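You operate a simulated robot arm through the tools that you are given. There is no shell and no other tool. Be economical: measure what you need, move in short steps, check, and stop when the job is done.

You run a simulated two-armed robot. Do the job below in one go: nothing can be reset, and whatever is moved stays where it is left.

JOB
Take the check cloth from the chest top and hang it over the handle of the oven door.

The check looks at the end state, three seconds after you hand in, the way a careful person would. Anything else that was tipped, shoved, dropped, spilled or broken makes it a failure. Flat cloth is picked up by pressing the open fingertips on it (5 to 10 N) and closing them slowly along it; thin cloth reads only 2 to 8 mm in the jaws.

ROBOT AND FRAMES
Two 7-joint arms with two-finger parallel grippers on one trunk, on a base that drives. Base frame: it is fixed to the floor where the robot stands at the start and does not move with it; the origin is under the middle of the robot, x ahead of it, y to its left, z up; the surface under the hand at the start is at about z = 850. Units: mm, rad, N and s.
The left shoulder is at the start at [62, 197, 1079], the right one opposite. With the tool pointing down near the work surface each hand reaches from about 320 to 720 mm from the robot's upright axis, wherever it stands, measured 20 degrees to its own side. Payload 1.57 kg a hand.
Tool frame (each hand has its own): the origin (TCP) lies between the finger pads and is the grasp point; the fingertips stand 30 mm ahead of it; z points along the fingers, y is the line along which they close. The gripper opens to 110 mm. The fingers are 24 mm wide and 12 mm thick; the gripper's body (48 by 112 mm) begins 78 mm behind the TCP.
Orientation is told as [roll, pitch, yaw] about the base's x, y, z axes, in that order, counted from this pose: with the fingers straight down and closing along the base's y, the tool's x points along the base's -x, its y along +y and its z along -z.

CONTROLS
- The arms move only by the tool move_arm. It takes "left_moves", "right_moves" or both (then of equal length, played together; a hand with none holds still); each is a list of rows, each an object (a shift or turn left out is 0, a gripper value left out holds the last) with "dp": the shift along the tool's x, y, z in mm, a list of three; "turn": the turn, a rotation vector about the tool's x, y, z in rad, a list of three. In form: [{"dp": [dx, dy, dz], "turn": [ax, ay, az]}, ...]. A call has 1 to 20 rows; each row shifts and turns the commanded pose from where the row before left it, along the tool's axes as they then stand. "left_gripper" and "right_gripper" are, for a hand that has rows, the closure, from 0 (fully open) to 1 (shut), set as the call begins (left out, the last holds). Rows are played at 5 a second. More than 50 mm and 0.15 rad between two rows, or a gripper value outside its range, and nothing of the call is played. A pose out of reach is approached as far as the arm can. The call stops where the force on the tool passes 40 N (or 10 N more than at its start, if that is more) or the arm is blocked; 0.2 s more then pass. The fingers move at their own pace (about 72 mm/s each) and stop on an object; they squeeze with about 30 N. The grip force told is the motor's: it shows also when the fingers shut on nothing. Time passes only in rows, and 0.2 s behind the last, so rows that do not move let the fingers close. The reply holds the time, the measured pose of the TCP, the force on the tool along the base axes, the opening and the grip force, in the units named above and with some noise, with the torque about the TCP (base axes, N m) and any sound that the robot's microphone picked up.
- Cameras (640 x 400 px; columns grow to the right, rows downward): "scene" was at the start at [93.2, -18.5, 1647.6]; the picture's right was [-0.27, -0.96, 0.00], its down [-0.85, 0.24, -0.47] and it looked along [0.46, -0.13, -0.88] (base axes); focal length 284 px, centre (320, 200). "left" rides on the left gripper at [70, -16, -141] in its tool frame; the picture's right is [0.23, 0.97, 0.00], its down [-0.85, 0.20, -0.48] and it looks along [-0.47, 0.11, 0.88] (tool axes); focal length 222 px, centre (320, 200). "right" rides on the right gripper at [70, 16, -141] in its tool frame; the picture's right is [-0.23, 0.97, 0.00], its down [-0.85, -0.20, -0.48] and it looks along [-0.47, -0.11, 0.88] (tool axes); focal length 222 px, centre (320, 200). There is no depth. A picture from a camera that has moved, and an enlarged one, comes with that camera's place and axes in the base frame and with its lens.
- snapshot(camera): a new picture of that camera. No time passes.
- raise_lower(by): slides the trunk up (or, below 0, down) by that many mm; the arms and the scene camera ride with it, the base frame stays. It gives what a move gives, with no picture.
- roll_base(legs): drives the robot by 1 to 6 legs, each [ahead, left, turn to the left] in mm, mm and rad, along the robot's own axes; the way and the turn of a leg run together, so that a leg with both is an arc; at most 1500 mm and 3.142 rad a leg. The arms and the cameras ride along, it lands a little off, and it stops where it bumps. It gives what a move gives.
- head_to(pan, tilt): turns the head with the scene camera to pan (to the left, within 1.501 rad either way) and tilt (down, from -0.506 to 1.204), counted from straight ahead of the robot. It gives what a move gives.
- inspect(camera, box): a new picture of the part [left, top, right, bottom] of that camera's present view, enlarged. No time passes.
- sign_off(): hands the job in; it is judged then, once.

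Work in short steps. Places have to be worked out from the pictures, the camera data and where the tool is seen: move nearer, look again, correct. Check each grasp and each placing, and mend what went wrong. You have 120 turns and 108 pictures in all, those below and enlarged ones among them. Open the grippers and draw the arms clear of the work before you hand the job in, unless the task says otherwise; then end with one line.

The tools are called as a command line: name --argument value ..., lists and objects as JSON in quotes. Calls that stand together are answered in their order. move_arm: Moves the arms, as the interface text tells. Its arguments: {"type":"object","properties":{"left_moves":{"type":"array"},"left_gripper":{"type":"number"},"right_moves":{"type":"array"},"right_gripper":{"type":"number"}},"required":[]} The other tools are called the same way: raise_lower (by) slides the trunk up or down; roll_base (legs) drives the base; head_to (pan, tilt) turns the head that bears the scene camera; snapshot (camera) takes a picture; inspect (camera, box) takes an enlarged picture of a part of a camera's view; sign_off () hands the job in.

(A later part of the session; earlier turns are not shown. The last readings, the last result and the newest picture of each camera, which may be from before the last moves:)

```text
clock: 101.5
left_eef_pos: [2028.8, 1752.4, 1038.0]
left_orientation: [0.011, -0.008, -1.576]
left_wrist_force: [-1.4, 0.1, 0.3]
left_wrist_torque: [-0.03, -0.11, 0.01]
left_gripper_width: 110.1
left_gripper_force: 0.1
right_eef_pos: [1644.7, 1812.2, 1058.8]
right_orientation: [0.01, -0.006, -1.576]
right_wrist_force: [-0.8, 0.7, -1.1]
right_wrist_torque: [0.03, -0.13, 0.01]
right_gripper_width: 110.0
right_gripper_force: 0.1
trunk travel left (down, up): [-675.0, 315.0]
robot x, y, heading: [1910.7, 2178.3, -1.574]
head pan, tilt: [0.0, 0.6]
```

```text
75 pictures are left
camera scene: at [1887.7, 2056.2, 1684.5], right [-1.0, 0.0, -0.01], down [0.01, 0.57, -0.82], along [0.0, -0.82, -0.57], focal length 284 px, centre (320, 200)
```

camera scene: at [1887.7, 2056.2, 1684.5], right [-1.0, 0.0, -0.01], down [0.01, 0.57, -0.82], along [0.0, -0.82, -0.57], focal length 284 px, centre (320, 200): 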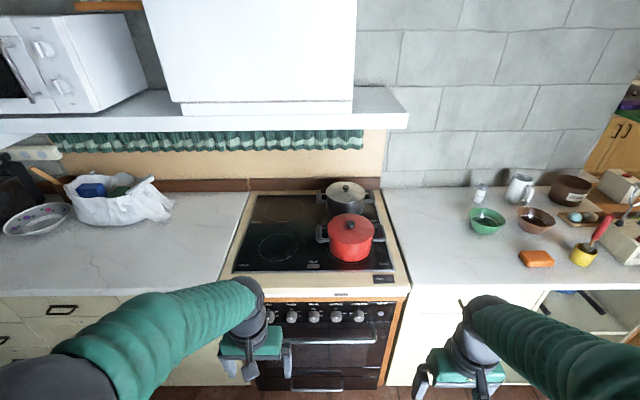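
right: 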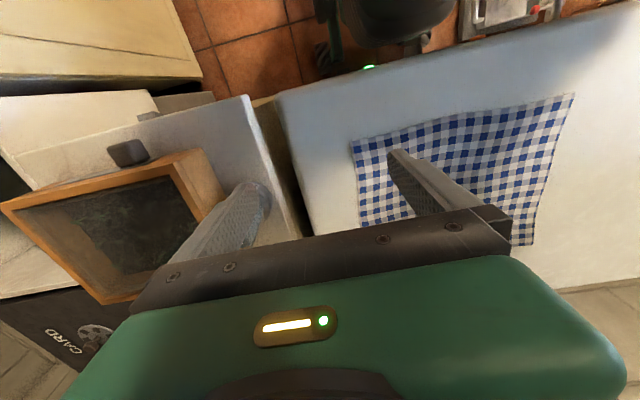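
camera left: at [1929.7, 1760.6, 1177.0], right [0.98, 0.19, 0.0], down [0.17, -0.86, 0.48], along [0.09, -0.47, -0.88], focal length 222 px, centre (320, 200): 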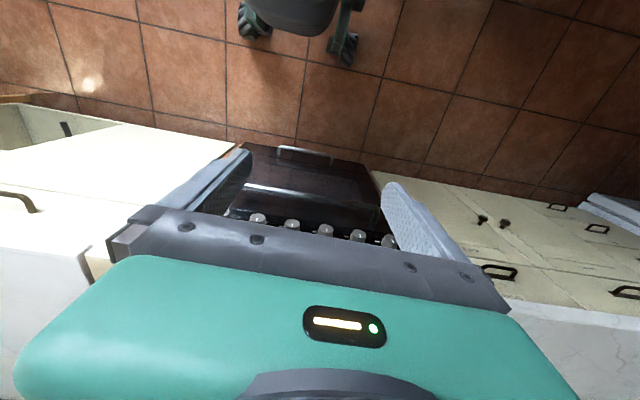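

The robot swayed a little; now I take a settled close view, lower the trunk 400 and take another for triangulation.

inspect --camera "scene" --box '[220, 260, 420, 385]'

raise_lower --by -400

snapshot --camera "scene"

inspect --camera "scene" --box '[220, 140, 420, 265]'

```text
3.20 times, centred on (320, 322) of scene
camera zoom: at [1887.7, 2056.2, 1684.5], right [-1.0, 0.0, -0.01], down [0.01, 0.57, -0.82], along [0.0, -0.82, -0.57], focal length 910 px, centre (320, -192)
```

zoom: 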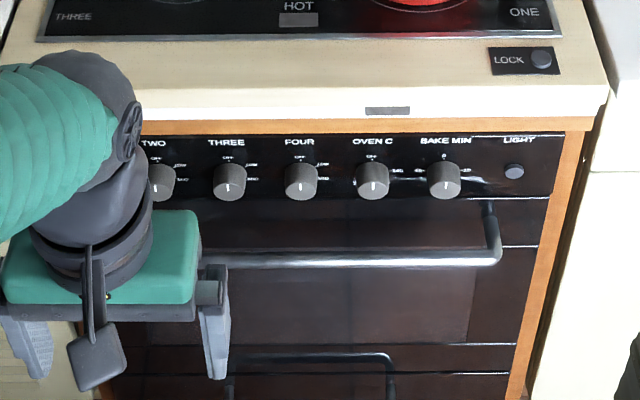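

```text
clock: 105.3
left_eef_pos: [2043.3, 1752.4, 636.3]
left_orientation: [-0.002, -0.006, -1.577]
left_wrist_force: [0.4, -0.7, -0.8]
left_wrist_torque: [0.01, -0.01, 0.02]
left_gripper_width: 109.9
left_gripper_force: 0.0
right_eef_pos: [1661.5, 1812.1, 661.5]
right_orientation: [-0.002, -0.007, -1.578]
right_wrist_force: [-0.4, -1.3, -0.9]
right_wrist_torque: [0.01, -0.02, -0.02]
right_gripper_width: 110.1
right_gripper_force: 0.1
trunk travel left (down, up): [-275.0, 715.0]
robot x, y, heading: [1915.5, 2180.9, -1.573]
head pan, tilt: [0.0, 0.6]
```

```text
73 pictures are left
camera scene: at [1910.9, 2056.0, 1284.6], right [-1.0, 0.0, 0.0], down [0.0, 0.57, -0.82], along [0.0, -0.82, -0.57], focal length 284 px, centre (320, 200)
```

scene: 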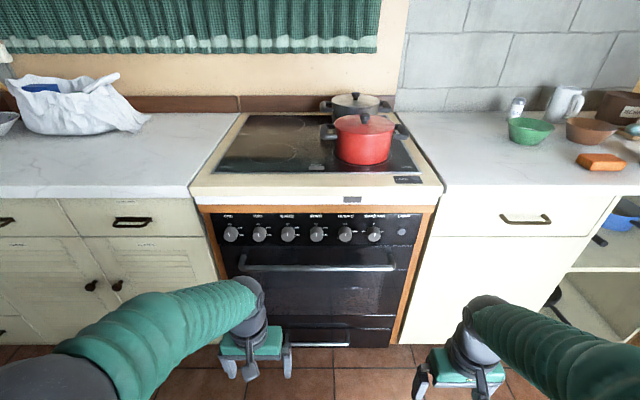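

```text
3.20 times, centred on (320, 202) of scene
camera zoom: at [1910.9, 2056.0, 1284.6], right [-1.0, 0.0, 0.0], down [0.0, 0.57, -0.82], along [0.0, -0.82, -0.57], focal length 910 px, centre (320, 192)
```

zoom: 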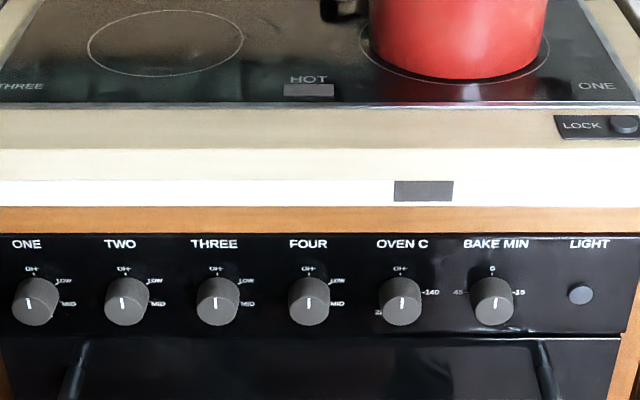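

Triangulated: bar at y≈1470, z≈637, x 1680–2150, panel/door face y≈1424, knobs protruding to ≈1456 at z≈758. Plan: pinch the cloth ~85 mm from its far edge with both hands, so a short flap hangs on the oven side to drop behind the bar. I drive back to the chest.

raise_lower --by 400

roll_base --legs '[[0, 0, -1.57], [1400, 100, 0], [830, 50, 0]]'

```text
clock: 109.2
left_eef_pos: [2044.3, 1753.3, 1036.3]
left_orientation: [-0.003, -0.007, -1.577]
left_wrist_force: [0.1, 0.0, 0.9]
left_wrist_torque: [-0.02, -0.01, -0.02]
left_gripper_width: 110.0
left_gripper_force: 0.1
right_eef_pos: [1660.4, 1811.4, 1061.4]
right_orientation: [-0.001, -0.002, -1.575]
right_wrist_force: [0.0, -0.5, 0.0]
right_wrist_torque: [0.02, 0.02, 0.01]
right_gripper_width: 110.2
right_gripper_force: 0.1
trunk travel left (down, up): [-675.0, 315.0]
robot x, y, heading: [1910.5, 2176.4, -1.576]
head pan, tilt: [0.0, 0.6]
```

```text
clock: 123.9
left_eef_pos: [-717.9, 1884.6, 1036.0]
left_orientation: [-0.002, -0.009, 3.135]
left_wrist_force: [0.0, 0.3, 0.2]
left_wrist_torque: [0.01, 0.0, -0.02]
left_gripper_width: 110.2
left_gripper_force: 0.1
right_eef_pos: [-658.7, 2267.6, 1060.6]
right_orientation: [-0.001, -0.005, 3.134]
right_wrist_force: [0.5, 0.4, 0.0]
right_wrist_torque: [0.01, -0.03, -0.01]
right_gripper_width: 109.9
right_gripper_force: 0.0
trunk travel left (down, up): [-675.0, 315.0]
robot x, y, heading: [-294.8, 2011.9, 3.135]
head pan, tilt: [0.0, 0.6]
```

Now down the aisle and turn to face the chest.

roll_base --legs '[[0, 0, 1.578], [1050, 0, 0], [1010, 0, 0], [0, 0, 1.57]]'

head_to --pan 0 --tilt 0.9

snapshot --camera "scene"

```text
clock: 141.7
left_eef_pos: [7.9, 53.9, 1035.3]
left_orientation: [-0.001, -0.006, -0.065]
left_wrist_force: [-0.5, 0.9, 0.4]
left_wrist_torque: [0.02, 0.01, 0.01]
left_gripper_width: 110.0
left_gripper_force: 0.0
right_eef_pos: [-73.6, -325.9, 1062.1]
right_orientation: [0.0, -0.005, -0.066]
right_wrist_force: [0.3, -0.3, 0.0]
right_wrist_torque: [0.0, -0.01, 0.02]
right_gripper_width: 110.0
right_gripper_force: 0.0
trunk travel left (down, up): [-675.0, 315.0]
robot x, y, heading: [-421.5, -47.0, -0.06]
head pan, tilt: [0.0, 0.6]
```

```text
clock: 142.5
left_eef_pos: [7.5, 53.5, 1037.4]
left_orientation: [-0.002, -0.006, -0.065]
left_wrist_force: [-0.2, -0.3, -0.6]
left_wrist_torque: [0.01, -0.02, 0.01]
left_gripper_width: 110.0
left_gripper_force: 0.0
right_eef_pos: [-74.8, -325.1, 1061.3]
right_orientation: [-0.001, -0.004, -0.064]
right_wrist_force: [0.1, 0.9, 0.3]
right_wrist_torque: [0.02, 0.0, -0.01]
right_gripper_width: 110.0
right_gripper_force: 0.0
trunk travel left (down, up): [-675.0, 315.0]
robot x, y, heading: [-426.3, -46.4, -0.058]
head pan, tilt: [0.0, 0.901]
```

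```text
71 pictures are left
camera scene: at [-316.9, -58.3, 1659.9], right [-0.06, -1.0, 0.0], down [-0.78, 0.05, -0.62], along [0.62, -0.04, -0.78], focal length 284 px, centre (320, 200)
```

scene: 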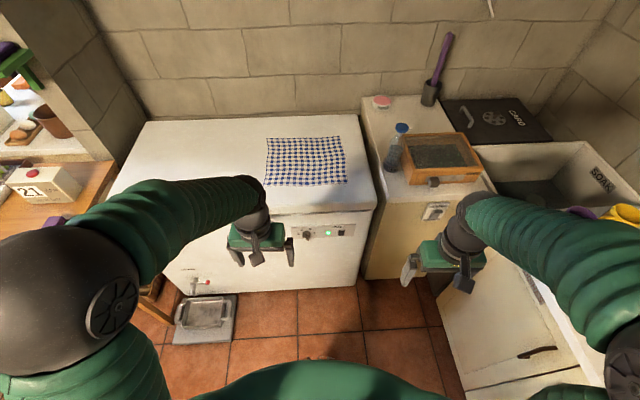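

I'm back. While clear of everything I yaw both hands 90° (closing fore–aft, cameras outward) and bring the right hand inward.

move_arm --left_moves '[{"dp": [0, 0, 0]}, {"dp": [0, 0, 0]}, {"dp": [0, 0, 0]}, {"dp": [0, 0, 0]}, {"turn": [0, 0, 0.1426]}, {"turn": [0, 0, 0.1426]}, {"turn": [0, 0, 0.1426]}, {"turn": [0, 0, 0.1426]}, {"turn": [0, 0, 0.1426]}, {"turn": [0, 0, 0.1426]}, {"turn": [0, 0, 0.1426]}, {"turn": [0, 0, 0.1426]}, {"turn": [0, 0, 0.1426]}, {"turn": [0, 0, 0.1426]}, {"turn": [0, 0, 0.1426]}]' --right_moves '[{"dp": [-15, 40, 0]}, {"dp": [-15, 40, 0]}, {"dp": [-15, 40, 0]}, {"dp": [-15, 40, 0]}, {"turn": [0, 0, -0.1426]}, {"turn": [0, 0, -0.1426]}, {"turn": [0, 0, -0.1426]}, {"turn": [0, 0, -0.1426]}, {"turn": [0, 0, -0.1426]}, {"turn": [0, 0, -0.1426]}, {"turn": [0, 0, -0.1426]}, {"turn": [0, 0, -0.1426]}, {"turn": [0, 0, -0.1426]}, {"turn": [0, 0, -0.1426]}, {"turn": [0, 0, -0.1426]}]'

roll_base --legs '[[300, 0, 0.06]]'

snapshot --camera "scene"

```text
clock: 145.7
left_eef_pos: [7.0, 54.3, 1037.7]
left_orientation: [0.007, -0.002, -1.636]
left_wrist_force: [-0.7, -0.3, 0.3]
left_wrist_torque: [0.02, 0.01, -0.01]
left_gripper_width: 110.1
left_gripper_force: 0.0
right_eef_pos: [-3.8, -169.1, 1062.2]
right_orientation: [-0.005, 0.001, 1.508]
right_wrist_force: [0.0, -0.5, -0.5]
right_wrist_torque: [0.0, 0.02, 0.0]
right_gripper_width: 110.2
right_gripper_force: 0.0
trunk travel left (down, up): [-675.0, 315.0]
robot x, y, heading: [-424.4, -53.3, -0.059]
head pan, tilt: [0.0, 0.901]
```

```text
clock: 147.8
left_eef_pos: [300.7, 70.1, 1036.5]
left_orientation: [0.009, -0.003, -1.572]
left_wrist_force: [0.0, 0.3, 0.1]
left_wrist_torque: [0.01, 0.02, 0.03]
left_gripper_width: 110.2
left_gripper_force: 0.1
right_eef_pos: [303.6, -152.3, 1061.9]
right_orientation: [-0.007, 0.003, 1.566]
right_wrist_force: [-0.5, 0.5, -0.6]
right_wrist_torque: [0.01, -0.02, -0.01]
right_gripper_width: 110.1
right_gripper_force: 0.0
trunk travel left (down, up): [-675.0, 315.0]
robot x, y, heading: [-118.8, -63.7, -0.0]
head pan, tilt: [0.0, 0.901]
```

```text
70 pictures are left
camera scene: at [-15.9, -60.5, 1660.0], right [0.0, -1.0, 0.0], down [-0.78, 0.0, -0.62], along [0.62, 0.0, -0.78], focal length 284 px, centre (320, 200)
```

scene: 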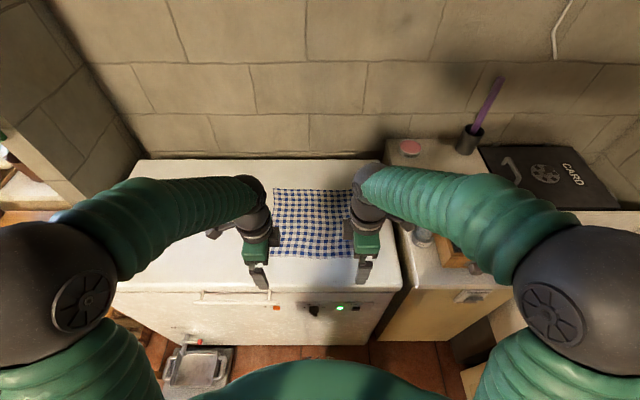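

Far edge of cloth at x≈687, sides y≈+110/−213. I drive 120 mm nearer and then bring the hands over x≈592 at safe height.

roll_base --legs '[[115, 10, 0]]'

snapshot --camera "scene"

```text
clock: 149.0
left_eef_pos: [413.3, 75.8, 1037.9]
left_orientation: [0.005, 0.001, -1.576]
left_wrist_force: [0.2, -0.3, 0.1]
left_wrist_torque: [0.0, 0.01, 0.02]
left_gripper_width: 110.2
left_gripper_force: 0.1
right_eef_pos: [415.7, -146.7, 1062.6]
right_orientation: [-0.01, 0.002, 1.562]
right_wrist_force: [-0.8, -0.3, -0.5]
right_wrist_torque: [0.02, -0.02, 0.03]
right_gripper_width: 109.9
right_gripper_force: 0.1
trunk travel left (down, up): [-675.0, 315.0]
robot x, y, heading: [-9.5, -48.9, -0.001]
head pan, tilt: [0.0, 0.901]
```

```text
69 pictures are left
camera scene: at [95.5, -54.6, 1660.1], right [0.0, -1.0, 0.0], down [-0.78, 0.0, -0.62], along [0.62, 0.0, -0.78], focal length 284 px, centre (320, 200)
```

scene: 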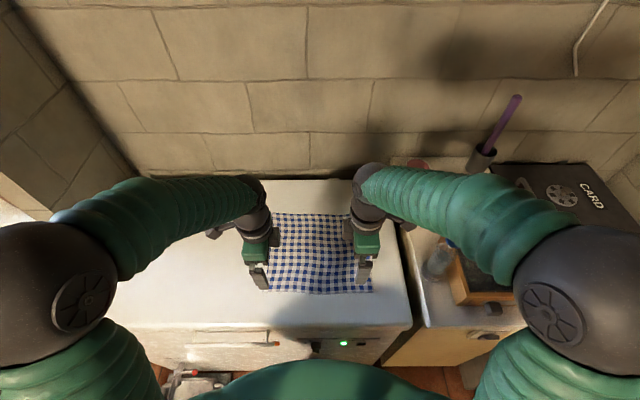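

Hands move over the pinch line at TCP z≈930 with fingers set to ≈38 mm opening.

move_arm --left_moves '[{"dp": [-2, 35.4, 21.6]}, {"dp": [-2, 35.4, 21.6]}, {"dp": [-2, 35.4, 21.6]}, {"dp": [-2, 35.4, 21.6]}, {"dp": [-2, 35.4, 21.6]}, {"dp": [0, 0, 0]}]' --right_moves '[{"dp": [2.6, -35, 26.5]}, {"dp": [2.6, -35, 26.5]}, {"dp": [2.6, -35, 26.5]}, {"dp": [2.6, -35, 26.5]}, {"dp": [2.6, -35, 26.5]}, {"dp": [0, 0, 0]}]' --left_gripper 0.65 --right_gripper 0.65

snapshot --camera "scene"

snapshot --camera "left"

snapshot --camera "right"

```text
clock: 150.4
left_eef_pos: [591.4, 66.6, 929.7]
left_orientation: [0.008, -0.002, -1.576]
left_wrist_force: [-0.6, 0.0, 0.5]
left_wrist_torque: [0.01, -0.01, -0.02]
left_gripper_width: 38.5
left_gripper_force: 0.1
right_eef_pos: [587.8, -160.8, 931.9]
right_orientation: [-0.01, 0.001, 1.565]
right_wrist_force: [-0.1, 0.9, -0.4]
right_wrist_torque: [-0.02, 0.0, 0.01]
right_gripper_width: 38.7
right_gripper_force: 0.1
trunk travel left (down, up): [-675.0, 315.0]
robot x, y, heading: [-8.2, -50.1, -0.002]
head pan, tilt: [0.0, 0.901]
```

```text
68 pictures are left
camera scene: at [99.5, -51.6, 1659.9], right [0.0, -1.0, 0.0], down [-0.78, 0.0, -0.62], along [0.62, 0.0, -0.78], focal length 284 px, centre (320, 200)
```

scene: 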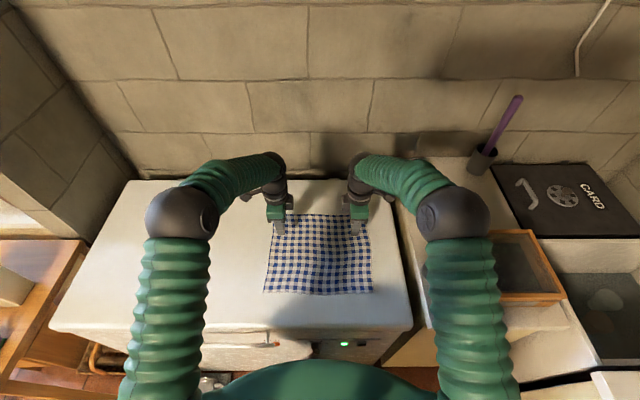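

```text
67 pictures are left
camera left: at [576.7, 136.7, 1071.4], right [0.97, 0.22, 0.01], down [0.19, -0.86, 0.48], along [0.11, -0.47, -0.88], focal length 222 px, centre (320, 200)
```

left: 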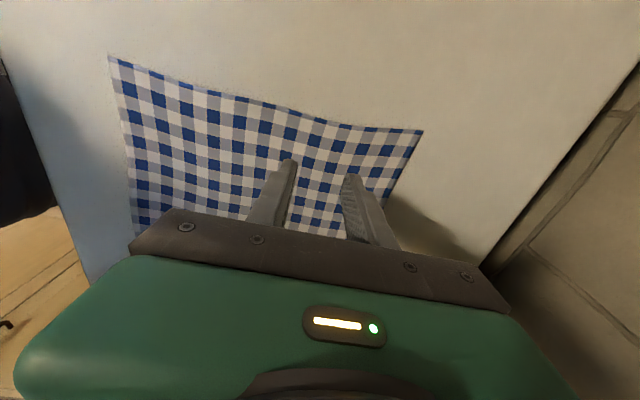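

```text
66 pictures are left
camera right: at [570.9, -228.7, 1072.1], right [-0.97, 0.23, -0.01], down [0.2, 0.85, 0.48], along [0.12, 0.46, -0.88], focal length 222 px, centre (320, 200)
```

right: 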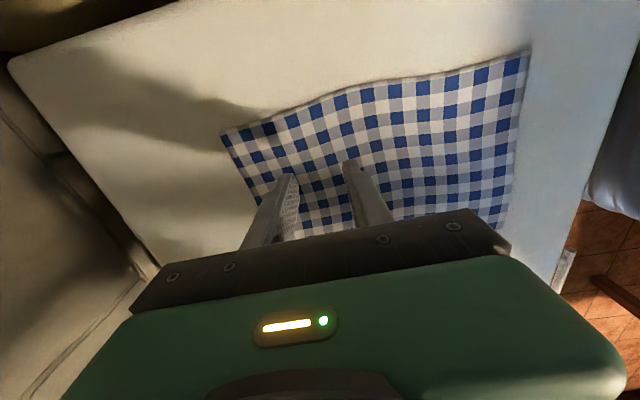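

Cloth spans x 404–680, y −206–115; hands at x≈590 are 90 mm from the far edge. I descend to just above the cloth.

move_arm --left_moves '[{"dp": [0, 0, 20]}, {"dp": [0, 0, 20]}, {"dp": [0, 0, 5]}, {"dp": [0, 0, 0]}]' --right_moves '[{"dp": [0, 0, 20]}, {"dp": [0, 0, 20]}, {"dp": [0, 0, 7]}, {"dp": [0, 0, 0]}]'

move_arm --left_moves '[{"dp": [0, 0, 3]}, {"dp": [0, 0, 0]}]' --right_moves '[{"dp": [0, 0, 3]}, {"dp": [0, 0, 0]}]'

```text
clock: 151.4
left_eef_pos: [594.6, 66.6, 881.5]
left_orientation: [0.004, -0.001, -1.576]
left_wrist_force: [-0.5, -0.5, -0.7]
left_wrist_torque: [-0.03, 0.01, 0.02]
left_gripper_width: 38.5
left_gripper_force: 0.1
right_eef_pos: [592.4, -161.3, 881.9]
right_orientation: [-0.007, 0.001, 1.564]
right_wrist_force: [0.3, 0.2, -0.1]
right_wrist_torque: [0.02, 0.04, 0.0]
right_gripper_width: 38.7
right_gripper_force: 0.0
trunk travel left (down, up): [-675.0, 315.0]
robot x, y, heading: [-8.9, -51.5, -0.003]
head pan, tilt: [0.0, 0.901]
```

```text
clock: 152.0
left_eef_pos: [595.0, 66.8, 881.4]
left_orientation: [0.008, -0.002, -1.573]
left_wrist_force: [1.1, 1.9, 9.6]
left_wrist_torque: [0.11, 0.2, -0.04]
left_gripper_width: 38.3
left_gripper_force: 0.0
right_eef_pos: [593.0, -160.0, 881.7]
right_orientation: [-0.009, 0.001, 1.564]
right_wrist_force: [0.5, -1.2, 4.4]
right_wrist_torque: [-0.02, 0.15, 0.03]
right_gripper_width: 37.8
right_gripper_force: 0.0
trunk travel left (down, up): [-675.0, 315.0]
robot x, y, heading: [-6.1, -55.0, -0.004]
head pan, tilt: [0.0, 0.901]
```

Both hands press the cloth (9.6 and 4.4 N). Right 1 mm more, and I begin closing slowly.

move_arm --left_moves '[{"dp": [0, 0, 0]}]' --right_moves '[{"dp": [0, 0, 0.8]}]' --left_gripper 0.72 --right_gripper 0.72

move_arm --left_moves '[{"dp": [0, 0, 0]}]' --right_moves '[{"dp": [0, 0, 0]}]' --left_gripper 0.79 --right_gripper 0.79

move_arm --left_moves '[{"dp": [0, 0, 0]}]' --right_moves '[{"dp": [0, 0, 0]}]' --left_gripper 0.86 --right_gripper 0.86

move_arm --left_moves '[{"dp": [0, 0, 0]}]' --right_moves '[{"dp": [0, 0, 0]}]' --left_gripper 0.93 --right_gripper 0.93

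move_arm --left_moves '[{"dp": [0, 0, 0]}, {"dp": [0, 0, 0]}]' --right_moves '[{"dp": [0, 0, 0]}, {"dp": [0, 0, 0]}]' --left_gripper 1 --right_gripper 1

snapshot --camera "left"

snapshot --camera "right"

```text
clock: 152.4
left_eef_pos: [593.2, 65.8, 882.1]
left_orientation: [0.008, -0.002, -1.575]
left_wrist_force: [0.6, -0.9, 11.2]
left_wrist_torque: [0.1, 0.16, 0.01]
left_gripper_width: 29.9
left_gripper_force: 0.0
right_eef_pos: [592.9, -161.2, 880.8]
right_orientation: [-0.009, 0.003, 1.56]
right_wrist_force: [-0.7, -1.2, 7.7]
right_wrist_torque: [-0.03, 0.14, 0.04]
right_gripper_width: 30.8
right_gripper_force: 0.0
trunk travel left (down, up): [-675.0, 315.0]
robot x, y, heading: [-4.0, -55.6, -0.004]
head pan, tilt: [0.0, 0.901]
```

```text
clock: 152.8
left_eef_pos: [593.5, 66.8, 880.6]
left_orientation: [0.009, 0.0, -1.577]
left_wrist_force: [1.4, 0.3, 12.2]
left_wrist_torque: [0.11, 0.12, -0.01]
left_gripper_width: 22.3
left_gripper_force: 0.0
right_eef_pos: [591.8, -159.9, 879.8]
right_orientation: [-0.009, 0.0, 1.561]
right_wrist_force: [0.3, -0.1, 7.6]
right_wrist_torque: [0.05, 0.12, 0.01]
right_gripper_width: 23.5
right_gripper_force: 0.3
trunk travel left (down, up): [-675.0, 315.0]
robot x, y, heading: [-10.4, -53.4, -0.003]
head pan, tilt: [0.0, 0.901]
```

```text
clock: 153.2
left_eef_pos: [593.1, 65.9, 881.7]
left_orientation: [0.008, -0.001, -1.577]
left_wrist_force: [0.8, -0.6, 12.4]
left_wrist_torque: [0.12, 0.09, 0.02]
left_gripper_width: 14.5
left_gripper_force: 0.1
right_eef_pos: [591.9, -159.3, 881.5]
right_orientation: [-0.008, -0.001, 1.563]
right_wrist_force: [0.3, 0.6, 7.8]
right_wrist_torque: [0.02, 0.13, -0.01]
right_gripper_width: 15.5
right_gripper_force: 0.2
trunk travel left (down, up): [-675.0, 315.0]
robot x, y, heading: [-8.6, -50.1, -0.004]
head pan, tilt: [0.0, 0.901]
```

```text
clock: 153.6
left_eef_pos: [593.4, 65.5, 881.3]
left_orientation: [0.01, -0.004, -1.575]
left_wrist_force: [0.7, -0.9, 11.6]
left_wrist_torque: [0.09, 0.1, 0.02]
left_gripper_width: 6.3
left_gripper_force: 0.1
right_eef_pos: [590.1, -159.6, 881.9]
right_orientation: [-0.009, 0.002, 1.562]
right_wrist_force: [-0.8, 1.0, 10.0]
right_wrist_torque: [0.01, 0.03, 0.02]
right_gripper_width: 8.5
right_gripper_force: 0.4
trunk travel left (down, up): [-675.0, 315.0]
robot x, y, heading: [-9.2, -50.9, -0.003]
head pan, tilt: [0.0, 0.901]
```

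```text
clock: 154.2
left_eef_pos: [592.6, 66.3, 881.5]
left_orientation: [0.011, -0.002, -1.577]
left_wrist_force: [-3.2, -1.9, 13.2]
left_wrist_torque: [0.01, 0.18, 0.02]
left_gripper_width: 2.5
left_gripper_force: 23.6
right_eef_pos: [592.9, -158.8, 880.6]
right_orientation: [-0.009, 0.003, 1.563]
right_wrist_force: [0.6, 1.7, 7.9]
right_wrist_torque: [0.04, -0.07, 0.0]
right_gripper_width: 2.6
right_gripper_force: 23.7
trunk travel left (down, up): [-675.0, 315.0]
robot x, y, heading: [-4.5, -51.4, -0.006]
head pan, tilt: [0.0, 0.901]
```

```text
65 pictures are left
camera left: at [577.1, 136.8, 1023.0], right [0.97, 0.22, 0.01], down [0.19, -0.85, 0.48], along [0.11, -0.47, -0.88], focal length 222 px, centre (320, 200)
```

left: 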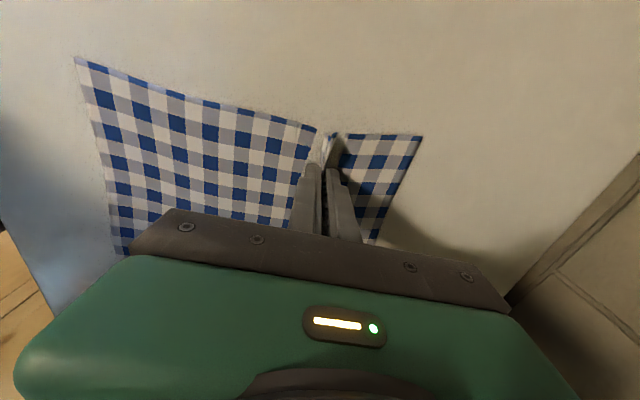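

```text
64 pictures are left
camera right: at [573.4, -228.2, 1022.1], right [-0.97, 0.23, -0.01], down [0.2, 0.85, 0.48], along [0.12, 0.46, -0.88], focal length 222 px, centre (320, 200)
```

right: 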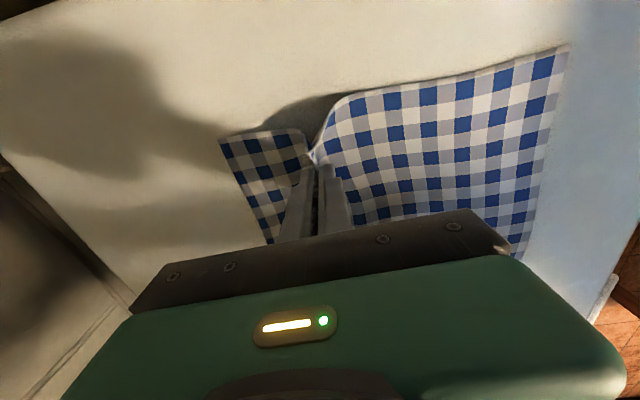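

A clean ridge is pinched in both hands (2.5 mm). I lift slowly.

move_arm --left_moves '[{"dp": [0, 0, -15]}, {"dp": [0, 0, -15]}, {"dp": [0, 0, -20]}, {"dp": [0, 0, -20]}, {"dp": [0, 0, -20]}, {"dp": [0, 0, -20]}, {"dp": [0, 0, -20]}, {"dp": [0, 0, -20]}, {"dp": [0, 0, -20]}, {"dp": [0, 0, -20]}, {"dp": [0, -15, -20]}, {"dp": [0, -15, -20]}]' --right_moves '[{"dp": [0, 0, -15]}, {"dp": [0, 0, -15]}, {"dp": [0, 0, -20]}, {"dp": [0, 0, -20]}, {"dp": [0, 0, -20]}, {"dp": [0, 0, -20]}, {"dp": [0, 0, -20]}, {"dp": [0, 0, -20]}, {"dp": [0, 0, -20]}, {"dp": [0, 0, -20]}, {"dp": [0, 15, -20]}, {"dp": [0, 15, -20]}]'

snapshot --camera "scene"

snapshot --camera "left"

```text
clock: 156.8
left_eef_pos: [559.1, 67.2, 1112.7]
left_orientation: [0.009, -0.003, -1.576]
left_wrist_force: [-0.9, 0.1, 0.9]
left_wrist_torque: [-0.01, -0.03, 0.01]
left_gripper_width: 2.4
left_gripper_force: 23.8
right_eef_pos: [558.6, -158.4, 1110.1]
right_orientation: [-0.009, 0.0, 1.563]
right_wrist_force: [-0.1, 0.2, 0.1]
right_wrist_torque: [0.02, 0.0, 0.01]
right_gripper_width: 2.2
right_gripper_force: 23.7
trunk travel left (down, up): [-675.0, 315.0]
robot x, y, heading: [-9.2, -51.8, 0.0]
head pan, tilt: [0.0, 0.901]
```

```text
63 pictures are left
camera scene: at [97.1, -51.4, 1659.9], right [0.0, -1.0, 0.0], down [-0.78, 0.0, -0.62], along [0.62, 0.0, -0.78], focal length 284 px, centre (320, 200)
```

scene: 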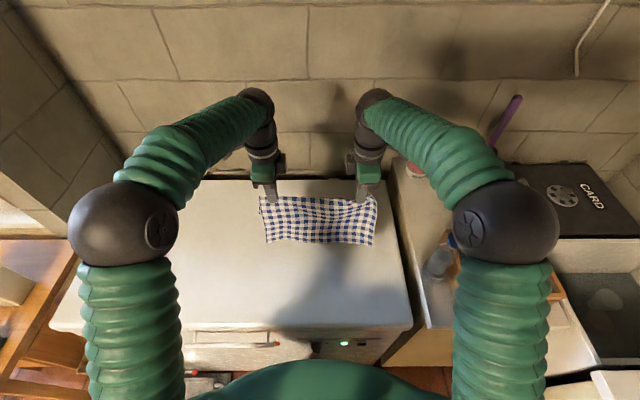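

```text
62 pictures are left
camera left: at [543.3, 138.5, 1254.0], right [0.97, 0.22, 0.01], down [0.19, -0.85, 0.48], along [0.11, -0.47, -0.88], focal length 222 px, centre (320, 200)
```

left: 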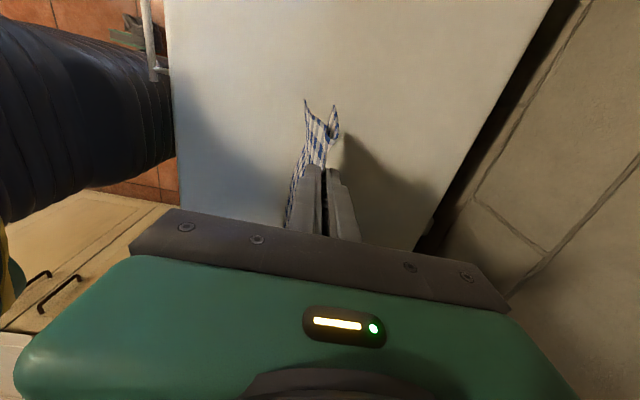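

The cloth hangs as planned: long flap on my side, short flap beyond. I pull the hands in by 120 mm and carry it off.

move_arm --left_moves '[{"dp": [0, -30, -5]}, {"dp": [0, -30, -5]}, {"dp": [0, -30, -5]}, {"dp": [0, -30, -5]}]' --right_moves '[{"dp": [0, 30, -5]}, {"dp": [0, 30, -5]}, {"dp": [0, 30, -5]}, {"dp": [0, 30, -5]}]'

roll_base --legs '[[-310, 0, 0], [0, 0, 1.57], [1050, 0, 0], [1020, 0, 0]]'

snapshot --camera "scene"

```text
clock: 157.8
left_eef_pos: [437.0, 67.5, 1130.9]
left_orientation: [0.011, -0.002, -1.575]
left_wrist_force: [-0.8, -0.8, 0.8]
left_wrist_torque: [-0.01, -0.04, 0.03]
left_gripper_width: 2.4
left_gripper_force: 23.8
right_eef_pos: [438.9, -159.7, 1130.9]
right_orientation: [-0.011, 0.003, 1.563]
right_wrist_force: [0.0, 0.5, 0.1]
right_wrist_torque: [0.08, -0.01, 0.01]
right_gripper_width: 2.1
right_gripper_force: 23.8
trunk travel left (down, up): [-675.0, 315.0]
robot x, y, heading: [-6.0, -53.1, -0.002]
head pan, tilt: [0.0, 0.901]
```

```text
clock: 173.5
left_eef_pos: [-360.4, 2448.2, 1129.5]
left_orientation: [0.007, -0.003, -0.043]
left_wrist_force: [2.7, -0.7, 0.0]
left_wrist_torque: [-0.02, -0.06, 0.0]
left_gripper_width: 2.4
left_gripper_force: 23.8
right_eef_pos: [-134.6, 2442.1, 1128.3]
right_orientation: [-0.008, 0.0, 3.094]
right_wrist_force: [-2.6, 0.6, -0.8]
right_wrist_torque: [0.0, 0.06, -0.02]
right_gripper_width: 2.4
right_gripper_force: 23.9
trunk travel left (down, up): [-675.0, 315.0]
robot x, y, heading: [-261.0, 1993.9, 1.522]
head pan, tilt: [0.0, 0.901]
```

```text
61 pictures are left
camera scene: at [-257.5, 2105.1, 1659.9], right [1.0, -0.04, 0.0], down [-0.03, -0.78, -0.62], along [0.03, 0.62, -0.78], focal length 284 px, centre (320, 200)
```

scene: 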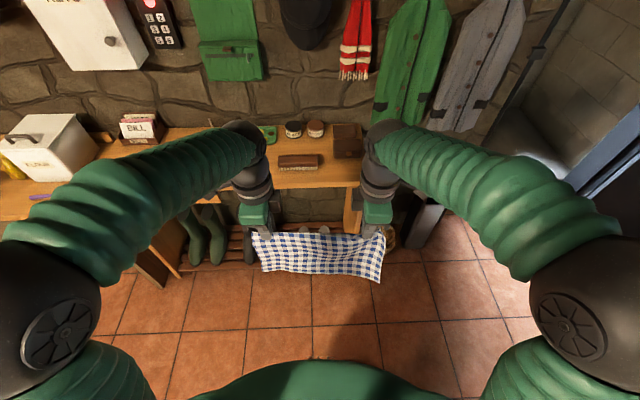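

Cloth still held. I back off a little, turn to +x and drive along to the oven.

roll_base --legs '[[-60, 0, 0], [0, 0, -1.5], [1100, 20, 0], [1050, 40, 0]]'

snapshot --camera "scene"

```text
clock: 188.4
left_eef_pos: [2343.9, 2215.6, 1128.4]
left_orientation: [0.007, -0.002, -1.537]
left_wrist_force: [-0.8, -1.4, -0.2]
left_wrist_torque: [-0.05, 0.01, 0.04]
left_gripper_width: 2.4
left_gripper_force: 23.5
right_eef_pos: [2357.1, 1989.7, 1129.7]
right_orientation: [-0.009, 0.001, 1.602]
right_wrist_force: [-0.7, 2.2, 0.4]
right_wrist_torque: [0.05, -0.03, 0.04]
right_gripper_width: 2.1
right_gripper_force: 24.0
trunk travel left (down, up): [-675.0, 315.0]
robot x, y, heading: [1896.7, 2079.1, 0.036]
head pan, tilt: [0.0, 0.901]
```

```text
60 pictures are left
camera scene: at [2008.3, 2084.0, 1659.9], right [0.04, -1.0, 0.0], down [-0.78, -0.03, -0.62], along [0.62, 0.02, -0.78], focal length 284 px, centre (320, 200)
```

scene: 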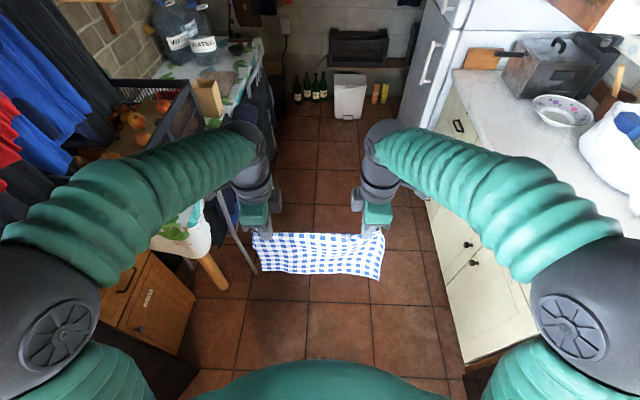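

I turn right to face the oven and get the view.

roll_base --legs '[[0, 0, -1.607]]'

head_to --pan 0 --tilt 0.75

snapshot --camera "scene"

```text
clock: 192.7
left_eef_pos: [2033.7, 1637.2, 1130.0]
left_orientation: [0.007, -0.002, -3.119]
left_wrist_force: [-1.6, -1.1, -0.4]
left_wrist_torque: [0.05, 0.07, 0.02]
left_gripper_width: 2.3
left_gripper_force: 23.6
right_eef_pos: [1806.4, 1628.4, 1128.7]
right_orientation: [-0.008, 0.002, 0.019]
right_wrist_force: [2.1, 0.2, -0.7]
right_wrist_torque: [0.0, -0.07, 0.06]
right_gripper_width: 2.1
right_gripper_force: 23.6
trunk travel left (down, up): [-675.0, 315.0]
robot x, y, heading: [1901.7, 2082.1, -1.548]
head pan, tilt: [0.0, 0.901]
```

```text
clock: 193.4
left_eef_pos: [2033.4, 1639.8, 1130.1]
left_orientation: [0.01, -0.004, -3.118]
left_wrist_force: [-1.4, -0.1, -0.3]
left_wrist_torque: [0.01, 0.1, 0.06]
left_gripper_width: 2.6
left_gripper_force: 23.5
right_eef_pos: [1807.3, 1630.3, 1130.0]
right_orientation: [-0.01, 0.002, 0.017]
right_wrist_force: [1.9, 0.5, -0.5]
right_wrist_torque: [0.04, -0.02, 0.04]
right_gripper_width: 2.1
right_gripper_force: 24.0
trunk travel left (down, up): [-675.0, 315.0]
robot x, y, heading: [1904.9, 2080.7, -1.549]
head pan, tilt: [0.0, 0.75]
```

```text
59 pictures are left
camera scene: at [1903.3, 1964.1, 1671.6], right [-1.0, -0.02, 0.0], down [-0.02, 0.68, -0.73], along [0.02, -0.73, -0.68], focal length 284 px, centre (320, 200)
```

scene: 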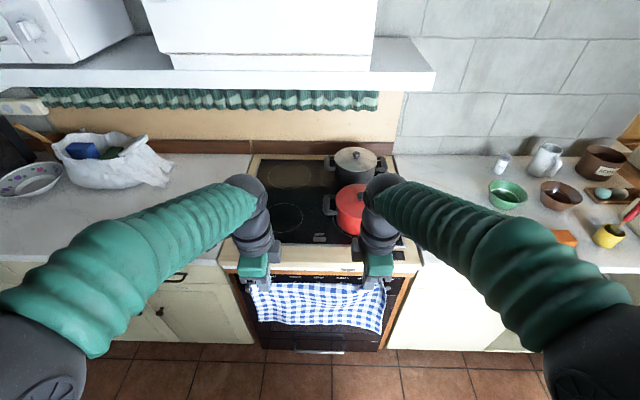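

Hands are centred on the bar (x≈1920). I straighten the heading, tilt both hands 0.87 rad so the fingers point forward-down, then lower the trunk well in front of the oven.

roll_base --legs '[[-60, 0, -0.022]]'

move_arm --left_moves '[{"turn": [-0.145, 0, 0]}, {"turn": [-0.145, 0, 0]}, {"turn": [-0.145, 0, 0]}, {"turn": [-0.145, 0, 0]}, {"turn": [-0.145, 0, 0]}, {"turn": [-0.145, 0, 0]}, {"dp": [0, 0, 0]}]' --right_moves '[{"turn": [0.145, 0, 0]}, {"turn": [0.145, 0, 0]}, {"turn": [0.145, 0, 0]}, {"turn": [0.145, 0, 0]}, {"turn": [0.145, 0, 0]}, {"turn": [0.145, 0, 0]}, {"dp": [0, 0, 0]}]'

raise_lower --by -300

snapshot --camera "scene"

```text
clock: 194.4
left_eef_pos: [2022.7, 1690.3, 1126.8]
left_orientation: [0.002, -0.004, 3.141]
left_wrist_force: [-1.6, 0.3, -0.6]
left_wrist_torque: [-0.01, 0.08, 0.07]
left_gripper_width: 2.2
left_gripper_force: 23.2
right_eef_pos: [1796.8, 1686.7, 1126.6]
right_orientation: [-0.004, 0.002, -0.005]
right_wrist_force: [2.7, 0.1, -0.4]
right_wrist_torque: [0.02, -0.06, 0.02]
right_gripper_width: 2.1
right_gripper_force: 23.1
trunk travel left (down, up): [-675.0, 315.0]
robot x, y, heading: [1900.8, 2140.3, -1.568]
head pan, tilt: [0.0, 0.75]
```

```text
clock: 196.0
left_eef_pos: [2022.0, 1698.9, 1130.8]
left_orientation: [0.785, -0.003, 3.141]
left_wrist_force: [-3.4, -0.4, -0.1]
left_wrist_torque: [0.01, 0.07, -0.08]
left_gripper_width: 2.2
left_gripper_force: 23.3
left hand out of reach, approached as far as the arm can: row 6
right_eef_pos: [1796.0, 1694.1, 1134.3]
right_orientation: [-0.838, 0.008, -0.011]
right_wrist_force: [4.1, 1.6, 0.0]
right_wrist_torque: [0.0, -0.12, 0.07]
right_gripper_width: 2.2
right_gripper_force: 23.9
right hand out of reach, approached as far as the arm can: row 6
trunk travel left (down, up): [-675.0, 315.0]
robot x, y, heading: [1901.5, 2144.7, -1.576]
head pan, tilt: [0.0, 0.75]
```

```text
clock: 197.4
left_eef_pos: [2026.2, 1689.9, 1014.8]
left_orientation: [0.797, -0.027, -3.127]
left_wrist_force: [-21.4, -6.2, 7.7]
left_wrist_torque: [-0.31, 0.57, -0.34]
left_gripper_width: 2.8
left_gripper_force: 23.8
right_eef_pos: [1797.6, 1635.0, 1091.1]
right_orientation: [-0.995, -0.086, -0.037]
right_wrist_force: [20.6, 6.5, -8.3]
right_wrist_torque: [0.35, -0.36, 0.64]
right_gripper_width: 2.4
right_gripper_force: 23.7
trunk travel left (down, up): [-556.0, 434.0]
robot x, y, heading: [1901.8, 2143.2, -1.572]
head pan, tilt: [0.0, 0.75]
stopped: the arm was blocked; the commanded pose is now the measured one
```

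```text
58 pictures are left
camera scene: at [1900.4, 2026.8, 1551.0], right [-1.0, 0.0, 0.0], down [0.0, 0.68, -0.73], along [0.0, -0.73, -0.68], focal length 284 px, centre (320, 200)
```

scene: 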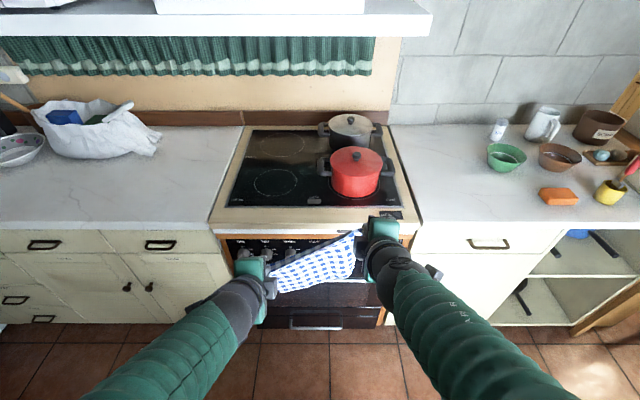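

The arms were cramped: too close to the body when tilted, and an elbow blocked. I raise back, then reduce the stretch and extend the hands forward.

raise_lower --by 119

snapshot --camera "scene"

```text
clock: 198.9
left_eef_pos: [2026.9, 1692.4, 1135.8]
left_orientation: [0.797, -0.024, -3.125]
left_wrist_force: [-19.8, -7.0, 7.7]
left_wrist_torque: [-0.25, 0.55, -0.34]
left_gripper_width: 2.8
left_gripper_force: 23.8
right_eef_pos: [1799.0, 1637.3, 1210.5]
right_orientation: [-0.996, -0.076, -0.035]
right_wrist_force: [21.1, 6.9, -7.3]
right_wrist_torque: [0.32, -0.33, 0.62]
right_gripper_width: 2.3
right_gripper_force: 23.2
trunk travel left (down, up): [-675.0, 315.0]
robot x, y, heading: [1901.0, 2140.3, -1.57]
head pan, tilt: [0.0, 0.75]
```

```text
57 pictures are left
camera scene: at [1900.0, 2027.8, 1671.9], right [-1.0, 0.0, 0.0], down [0.0, 0.68, -0.73], along [0.0, -0.73, -0.68], focal length 284 px, centre (320, 200)
```

scene: 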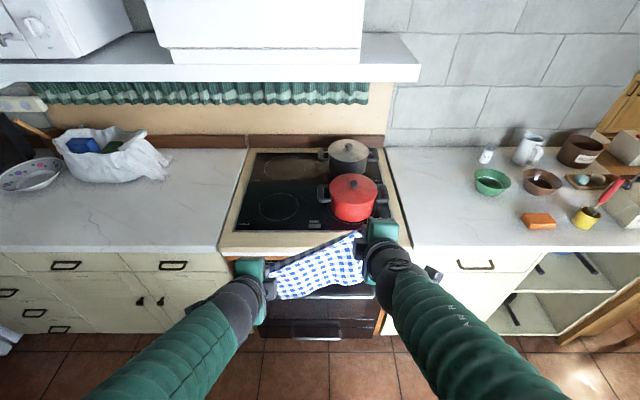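

I realign the right hand with the left and reach both forward to y≈1590 at the same height.

move_arm --left_moves '[{"dp": [-1, 18.5, 17.5], "turn": [0, 0, 0]}, {"dp": [-1, 18.5, 17.5], "turn": [0, 0, 0]}, {"dp": [-1, 18.5, 17.5], "turn": [0, 0, 0]}, {"dp": [-1, 18.5, 17.5], "turn": [0, 0, 0]}, {"turn": [0, 0, 0]}]' --right_moves '[{"dp": [-1, 8.3, 19.4], "turn": [0, 0, 0]}, {"dp": [-1, 8.3, 19.4], "turn": [0, 0, 0]}, {"dp": [-1, 8.3, 19.4], "turn": [0, 0, 0]}, {"dp": [-1, 8.3, 19.4], "turn": [0, 0, 0]}, {"turn": [-0.13, 0, 0]}]'

snapshot --camera "scene"

```text
clock: 200.1
left_eef_pos: [2025.8, 1588.6, 1137.7]
left_orientation: [0.792, -0.021, -3.122]
left_wrist_force: [0.4, 0.0, -0.9]
left_wrist_torque: [0.0, 0.0, -0.03]
left_gripper_width: 2.1
left_gripper_force: 23.9
right_eef_pos: [1806.5, 1588.7, 1141.9]
right_orientation: [-0.865, -0.073, -0.039]
right_wrist_force: [0.1, -0.7, -0.1]
right_wrist_torque: [-0.02, -0.01, 0.0]
right_gripper_width: 2.4
right_gripper_force: 23.5
trunk travel left (down, up): [-675.0, 315.0]
robot x, y, heading: [1904.5, 2143.4, -1.571]
head pan, tilt: [0.0, 0.75]
```

```text
56 pictures are left
camera scene: at [1901.9, 2025.3, 1671.8], right [-1.0, 0.0, 0.0], down [0.0, 0.68, -0.73], along [0.0, -0.73, -0.68], focal length 284 px, centre (320, 200)
```

scene: 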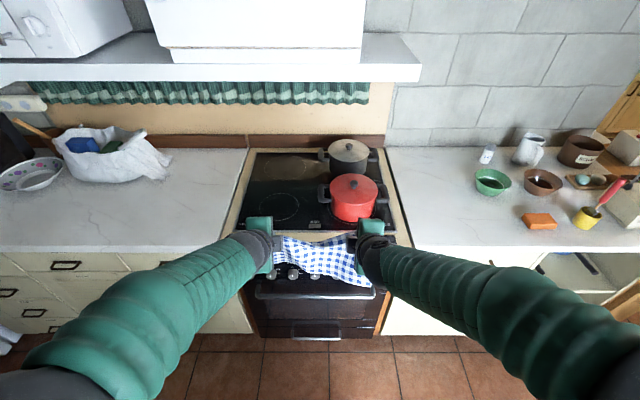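

Tension is gone. I check how the cloth sits in the fingers.

inspect --camera "scene" --box '[220, 190, 420, 315]'

snapshot --camera "left"

snapshot --camera "right"

```text
3.20 times, centred on (320, 252) of scene
camera zoom: at [1901.9, 2025.3, 1671.8], right [-1.0, 0.0, 0.0], down [0.0, 0.68, -0.73], along [0.0, -0.73, -0.68], focal length 910 px, centre (320, 32)
```

zoom: 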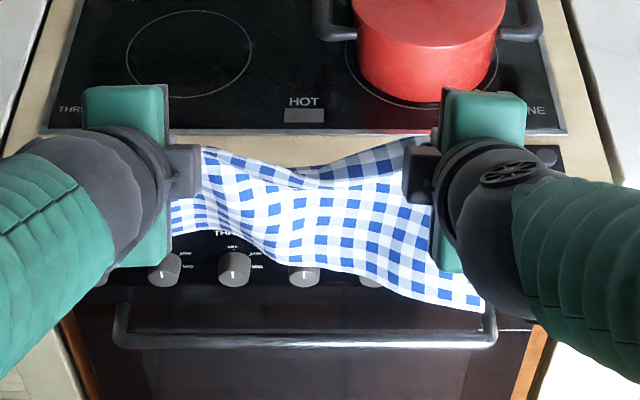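

```text
54 pictures are left
camera left: at [2097.2, 1702.6, 1222.6], right [0.26, -0.68, 0.69], down [-0.85, 0.18, 0.5], along [-0.46, -0.71, -0.53], focal length 222 px, centre (320, 200)
```

left: 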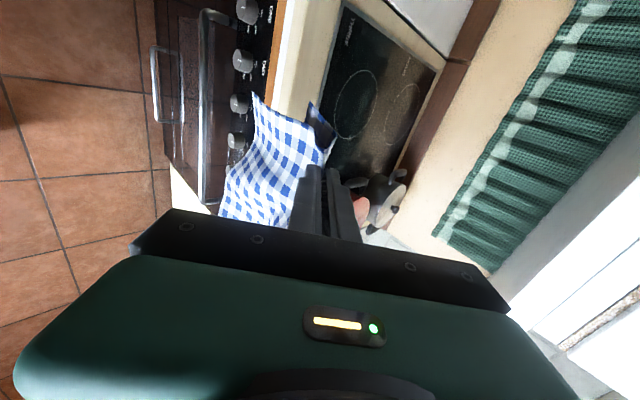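

```text
53 pictures are left
camera right: at [1735.4, 1710.5, 1214.9], right [0.31, 0.62, -0.72], down [0.83, 0.2, 0.52], along [0.47, -0.76, -0.45], focal length 222 px, centre (320, 200)
```

right: 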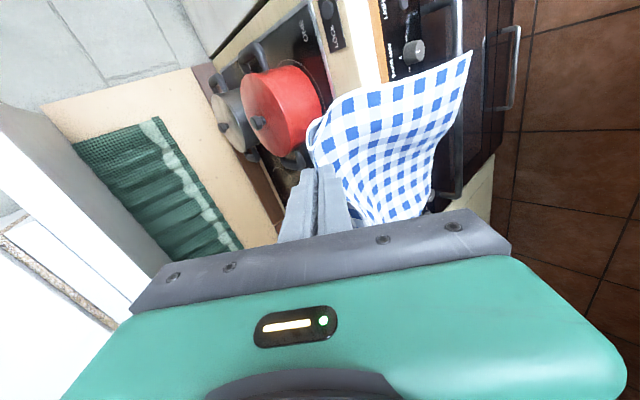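

The right side may have slipped during the blocked moment. I zoom in on the right fingers.

inspect --camera "right" --box '[240, 40, 480, 190]'

inspect --camera "left" --box '[200, 70, 440, 220]'

```text
2.67 times, centred on (360, 115) of right
camera zoom: at [1735.4, 1710.5, 1214.9], right [0.31, 0.62, -0.72], down [0.83, 0.2, 0.52], along [0.47, -0.76, -0.45], focal length 592 px, centre (213, 427)
```

zoom: 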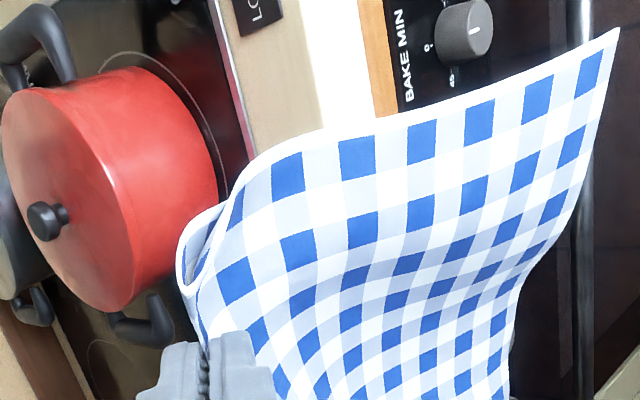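

```text
2.67 times, centred on (320, 145) of left
camera zoom: at [2097.2, 1702.6, 1222.6], right [0.26, -0.68, 0.69], down [-0.85, 0.18, 0.5], along [-0.46, -0.71, -0.53], focal length 592 px, centre (320, 347)
```

zoom: 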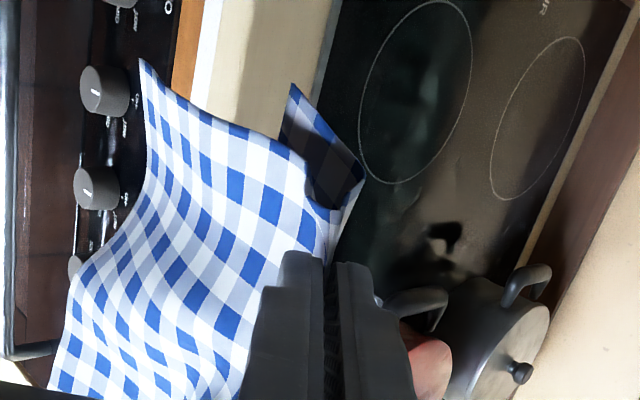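

Left flap is intact (~65 mm); the right one slipped and is shorter, but usable, and I can walk the cloth further over the bar afterwards. I lower the trunk in two steps with the hands extended.

raise_lower --by -180

raise_lower --by -180

snapshot --camera "scene"

snapshot --camera "left"

snapshot --camera "right"

```text
clock: 202.1
left_eef_pos: [2024.9, 1591.4, 957.2]
left_orientation: [0.795, -0.021, -3.121]
left_wrist_force: [-0.3, -0.2, -1.1]
left_wrist_torque: [0.03, 0.01, -0.03]
left_gripper_width: 2.2
left_gripper_force: 23.9
right_eef_pos: [1803.8, 1588.5, 962.1]
right_orientation: [-0.866, -0.071, -0.039]
right_wrist_force: [-0.2, 0.3, -0.5]
right_wrist_torque: [0.02, 0.0, -0.02]
right_gripper_width: 2.1
right_gripper_force: 23.6
trunk travel left (down, up): [-495.0, 495.0]
robot x, y, heading: [1900.2, 2139.3, -1.573]
head pan, tilt: [0.0, 0.75]
```

```text
clock: 204.1
left_eef_pos: [2023.8, 1590.4, 781.7]
left_orientation: [0.804, -0.035, -3.123]
left_wrist_force: [5.0, 9.3, 21.0]
left_wrist_torque: [0.79, 0.4, -0.32]
left_gripper_width: 2.4
left_gripper_force: 23.8
right_eef_pos: [1804.4, 1589.6, 780.4]
right_orientation: [-0.867, -0.073, -0.039]
right_wrist_force: [0.6, -0.6, 0.1]
right_wrist_torque: [0.1, -0.02, 0.05]
right_gripper_width: 2.4
right_gripper_force: 23.8
trunk travel left (down, up): [-315.0, 675.0]
robot x, y, heading: [1902.5, 2140.5, -1.57]
head pan, tilt: [0.0, 0.75]
```

```text
50 pictures are left
camera scene: at [1899.9, 2027.5, 1311.2], right [-1.0, 0.0, 0.0], down [0.0, 0.68, -0.73], along [0.0, -0.73, -0.68], focal length 284 px, centre (320, 200)
```

scene: 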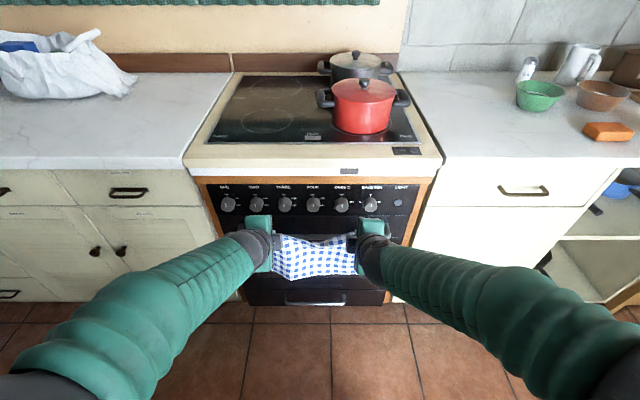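

```text
49 pictures are left
camera left: at [2096.1, 1704.5, 865.7], right [0.26, -0.67, 0.69], down [-0.84, 0.19, 0.51], along [-0.47, -0.72, -0.51], focal length 222 px, centre (320, 200)
```

left: 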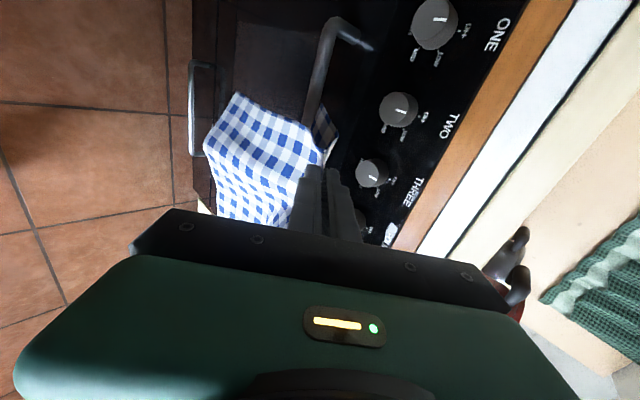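

```text
48 pictures are left
camera right: at [1733.9, 1711.6, 854.3], right [0.31, 0.62, -0.72], down [0.83, 0.2, 0.52], along [0.47, -0.76, -0.45], focal length 222 px, centre (320, 200)
```

right: 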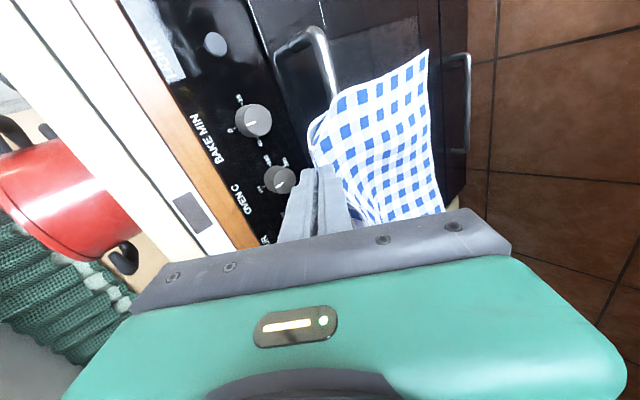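

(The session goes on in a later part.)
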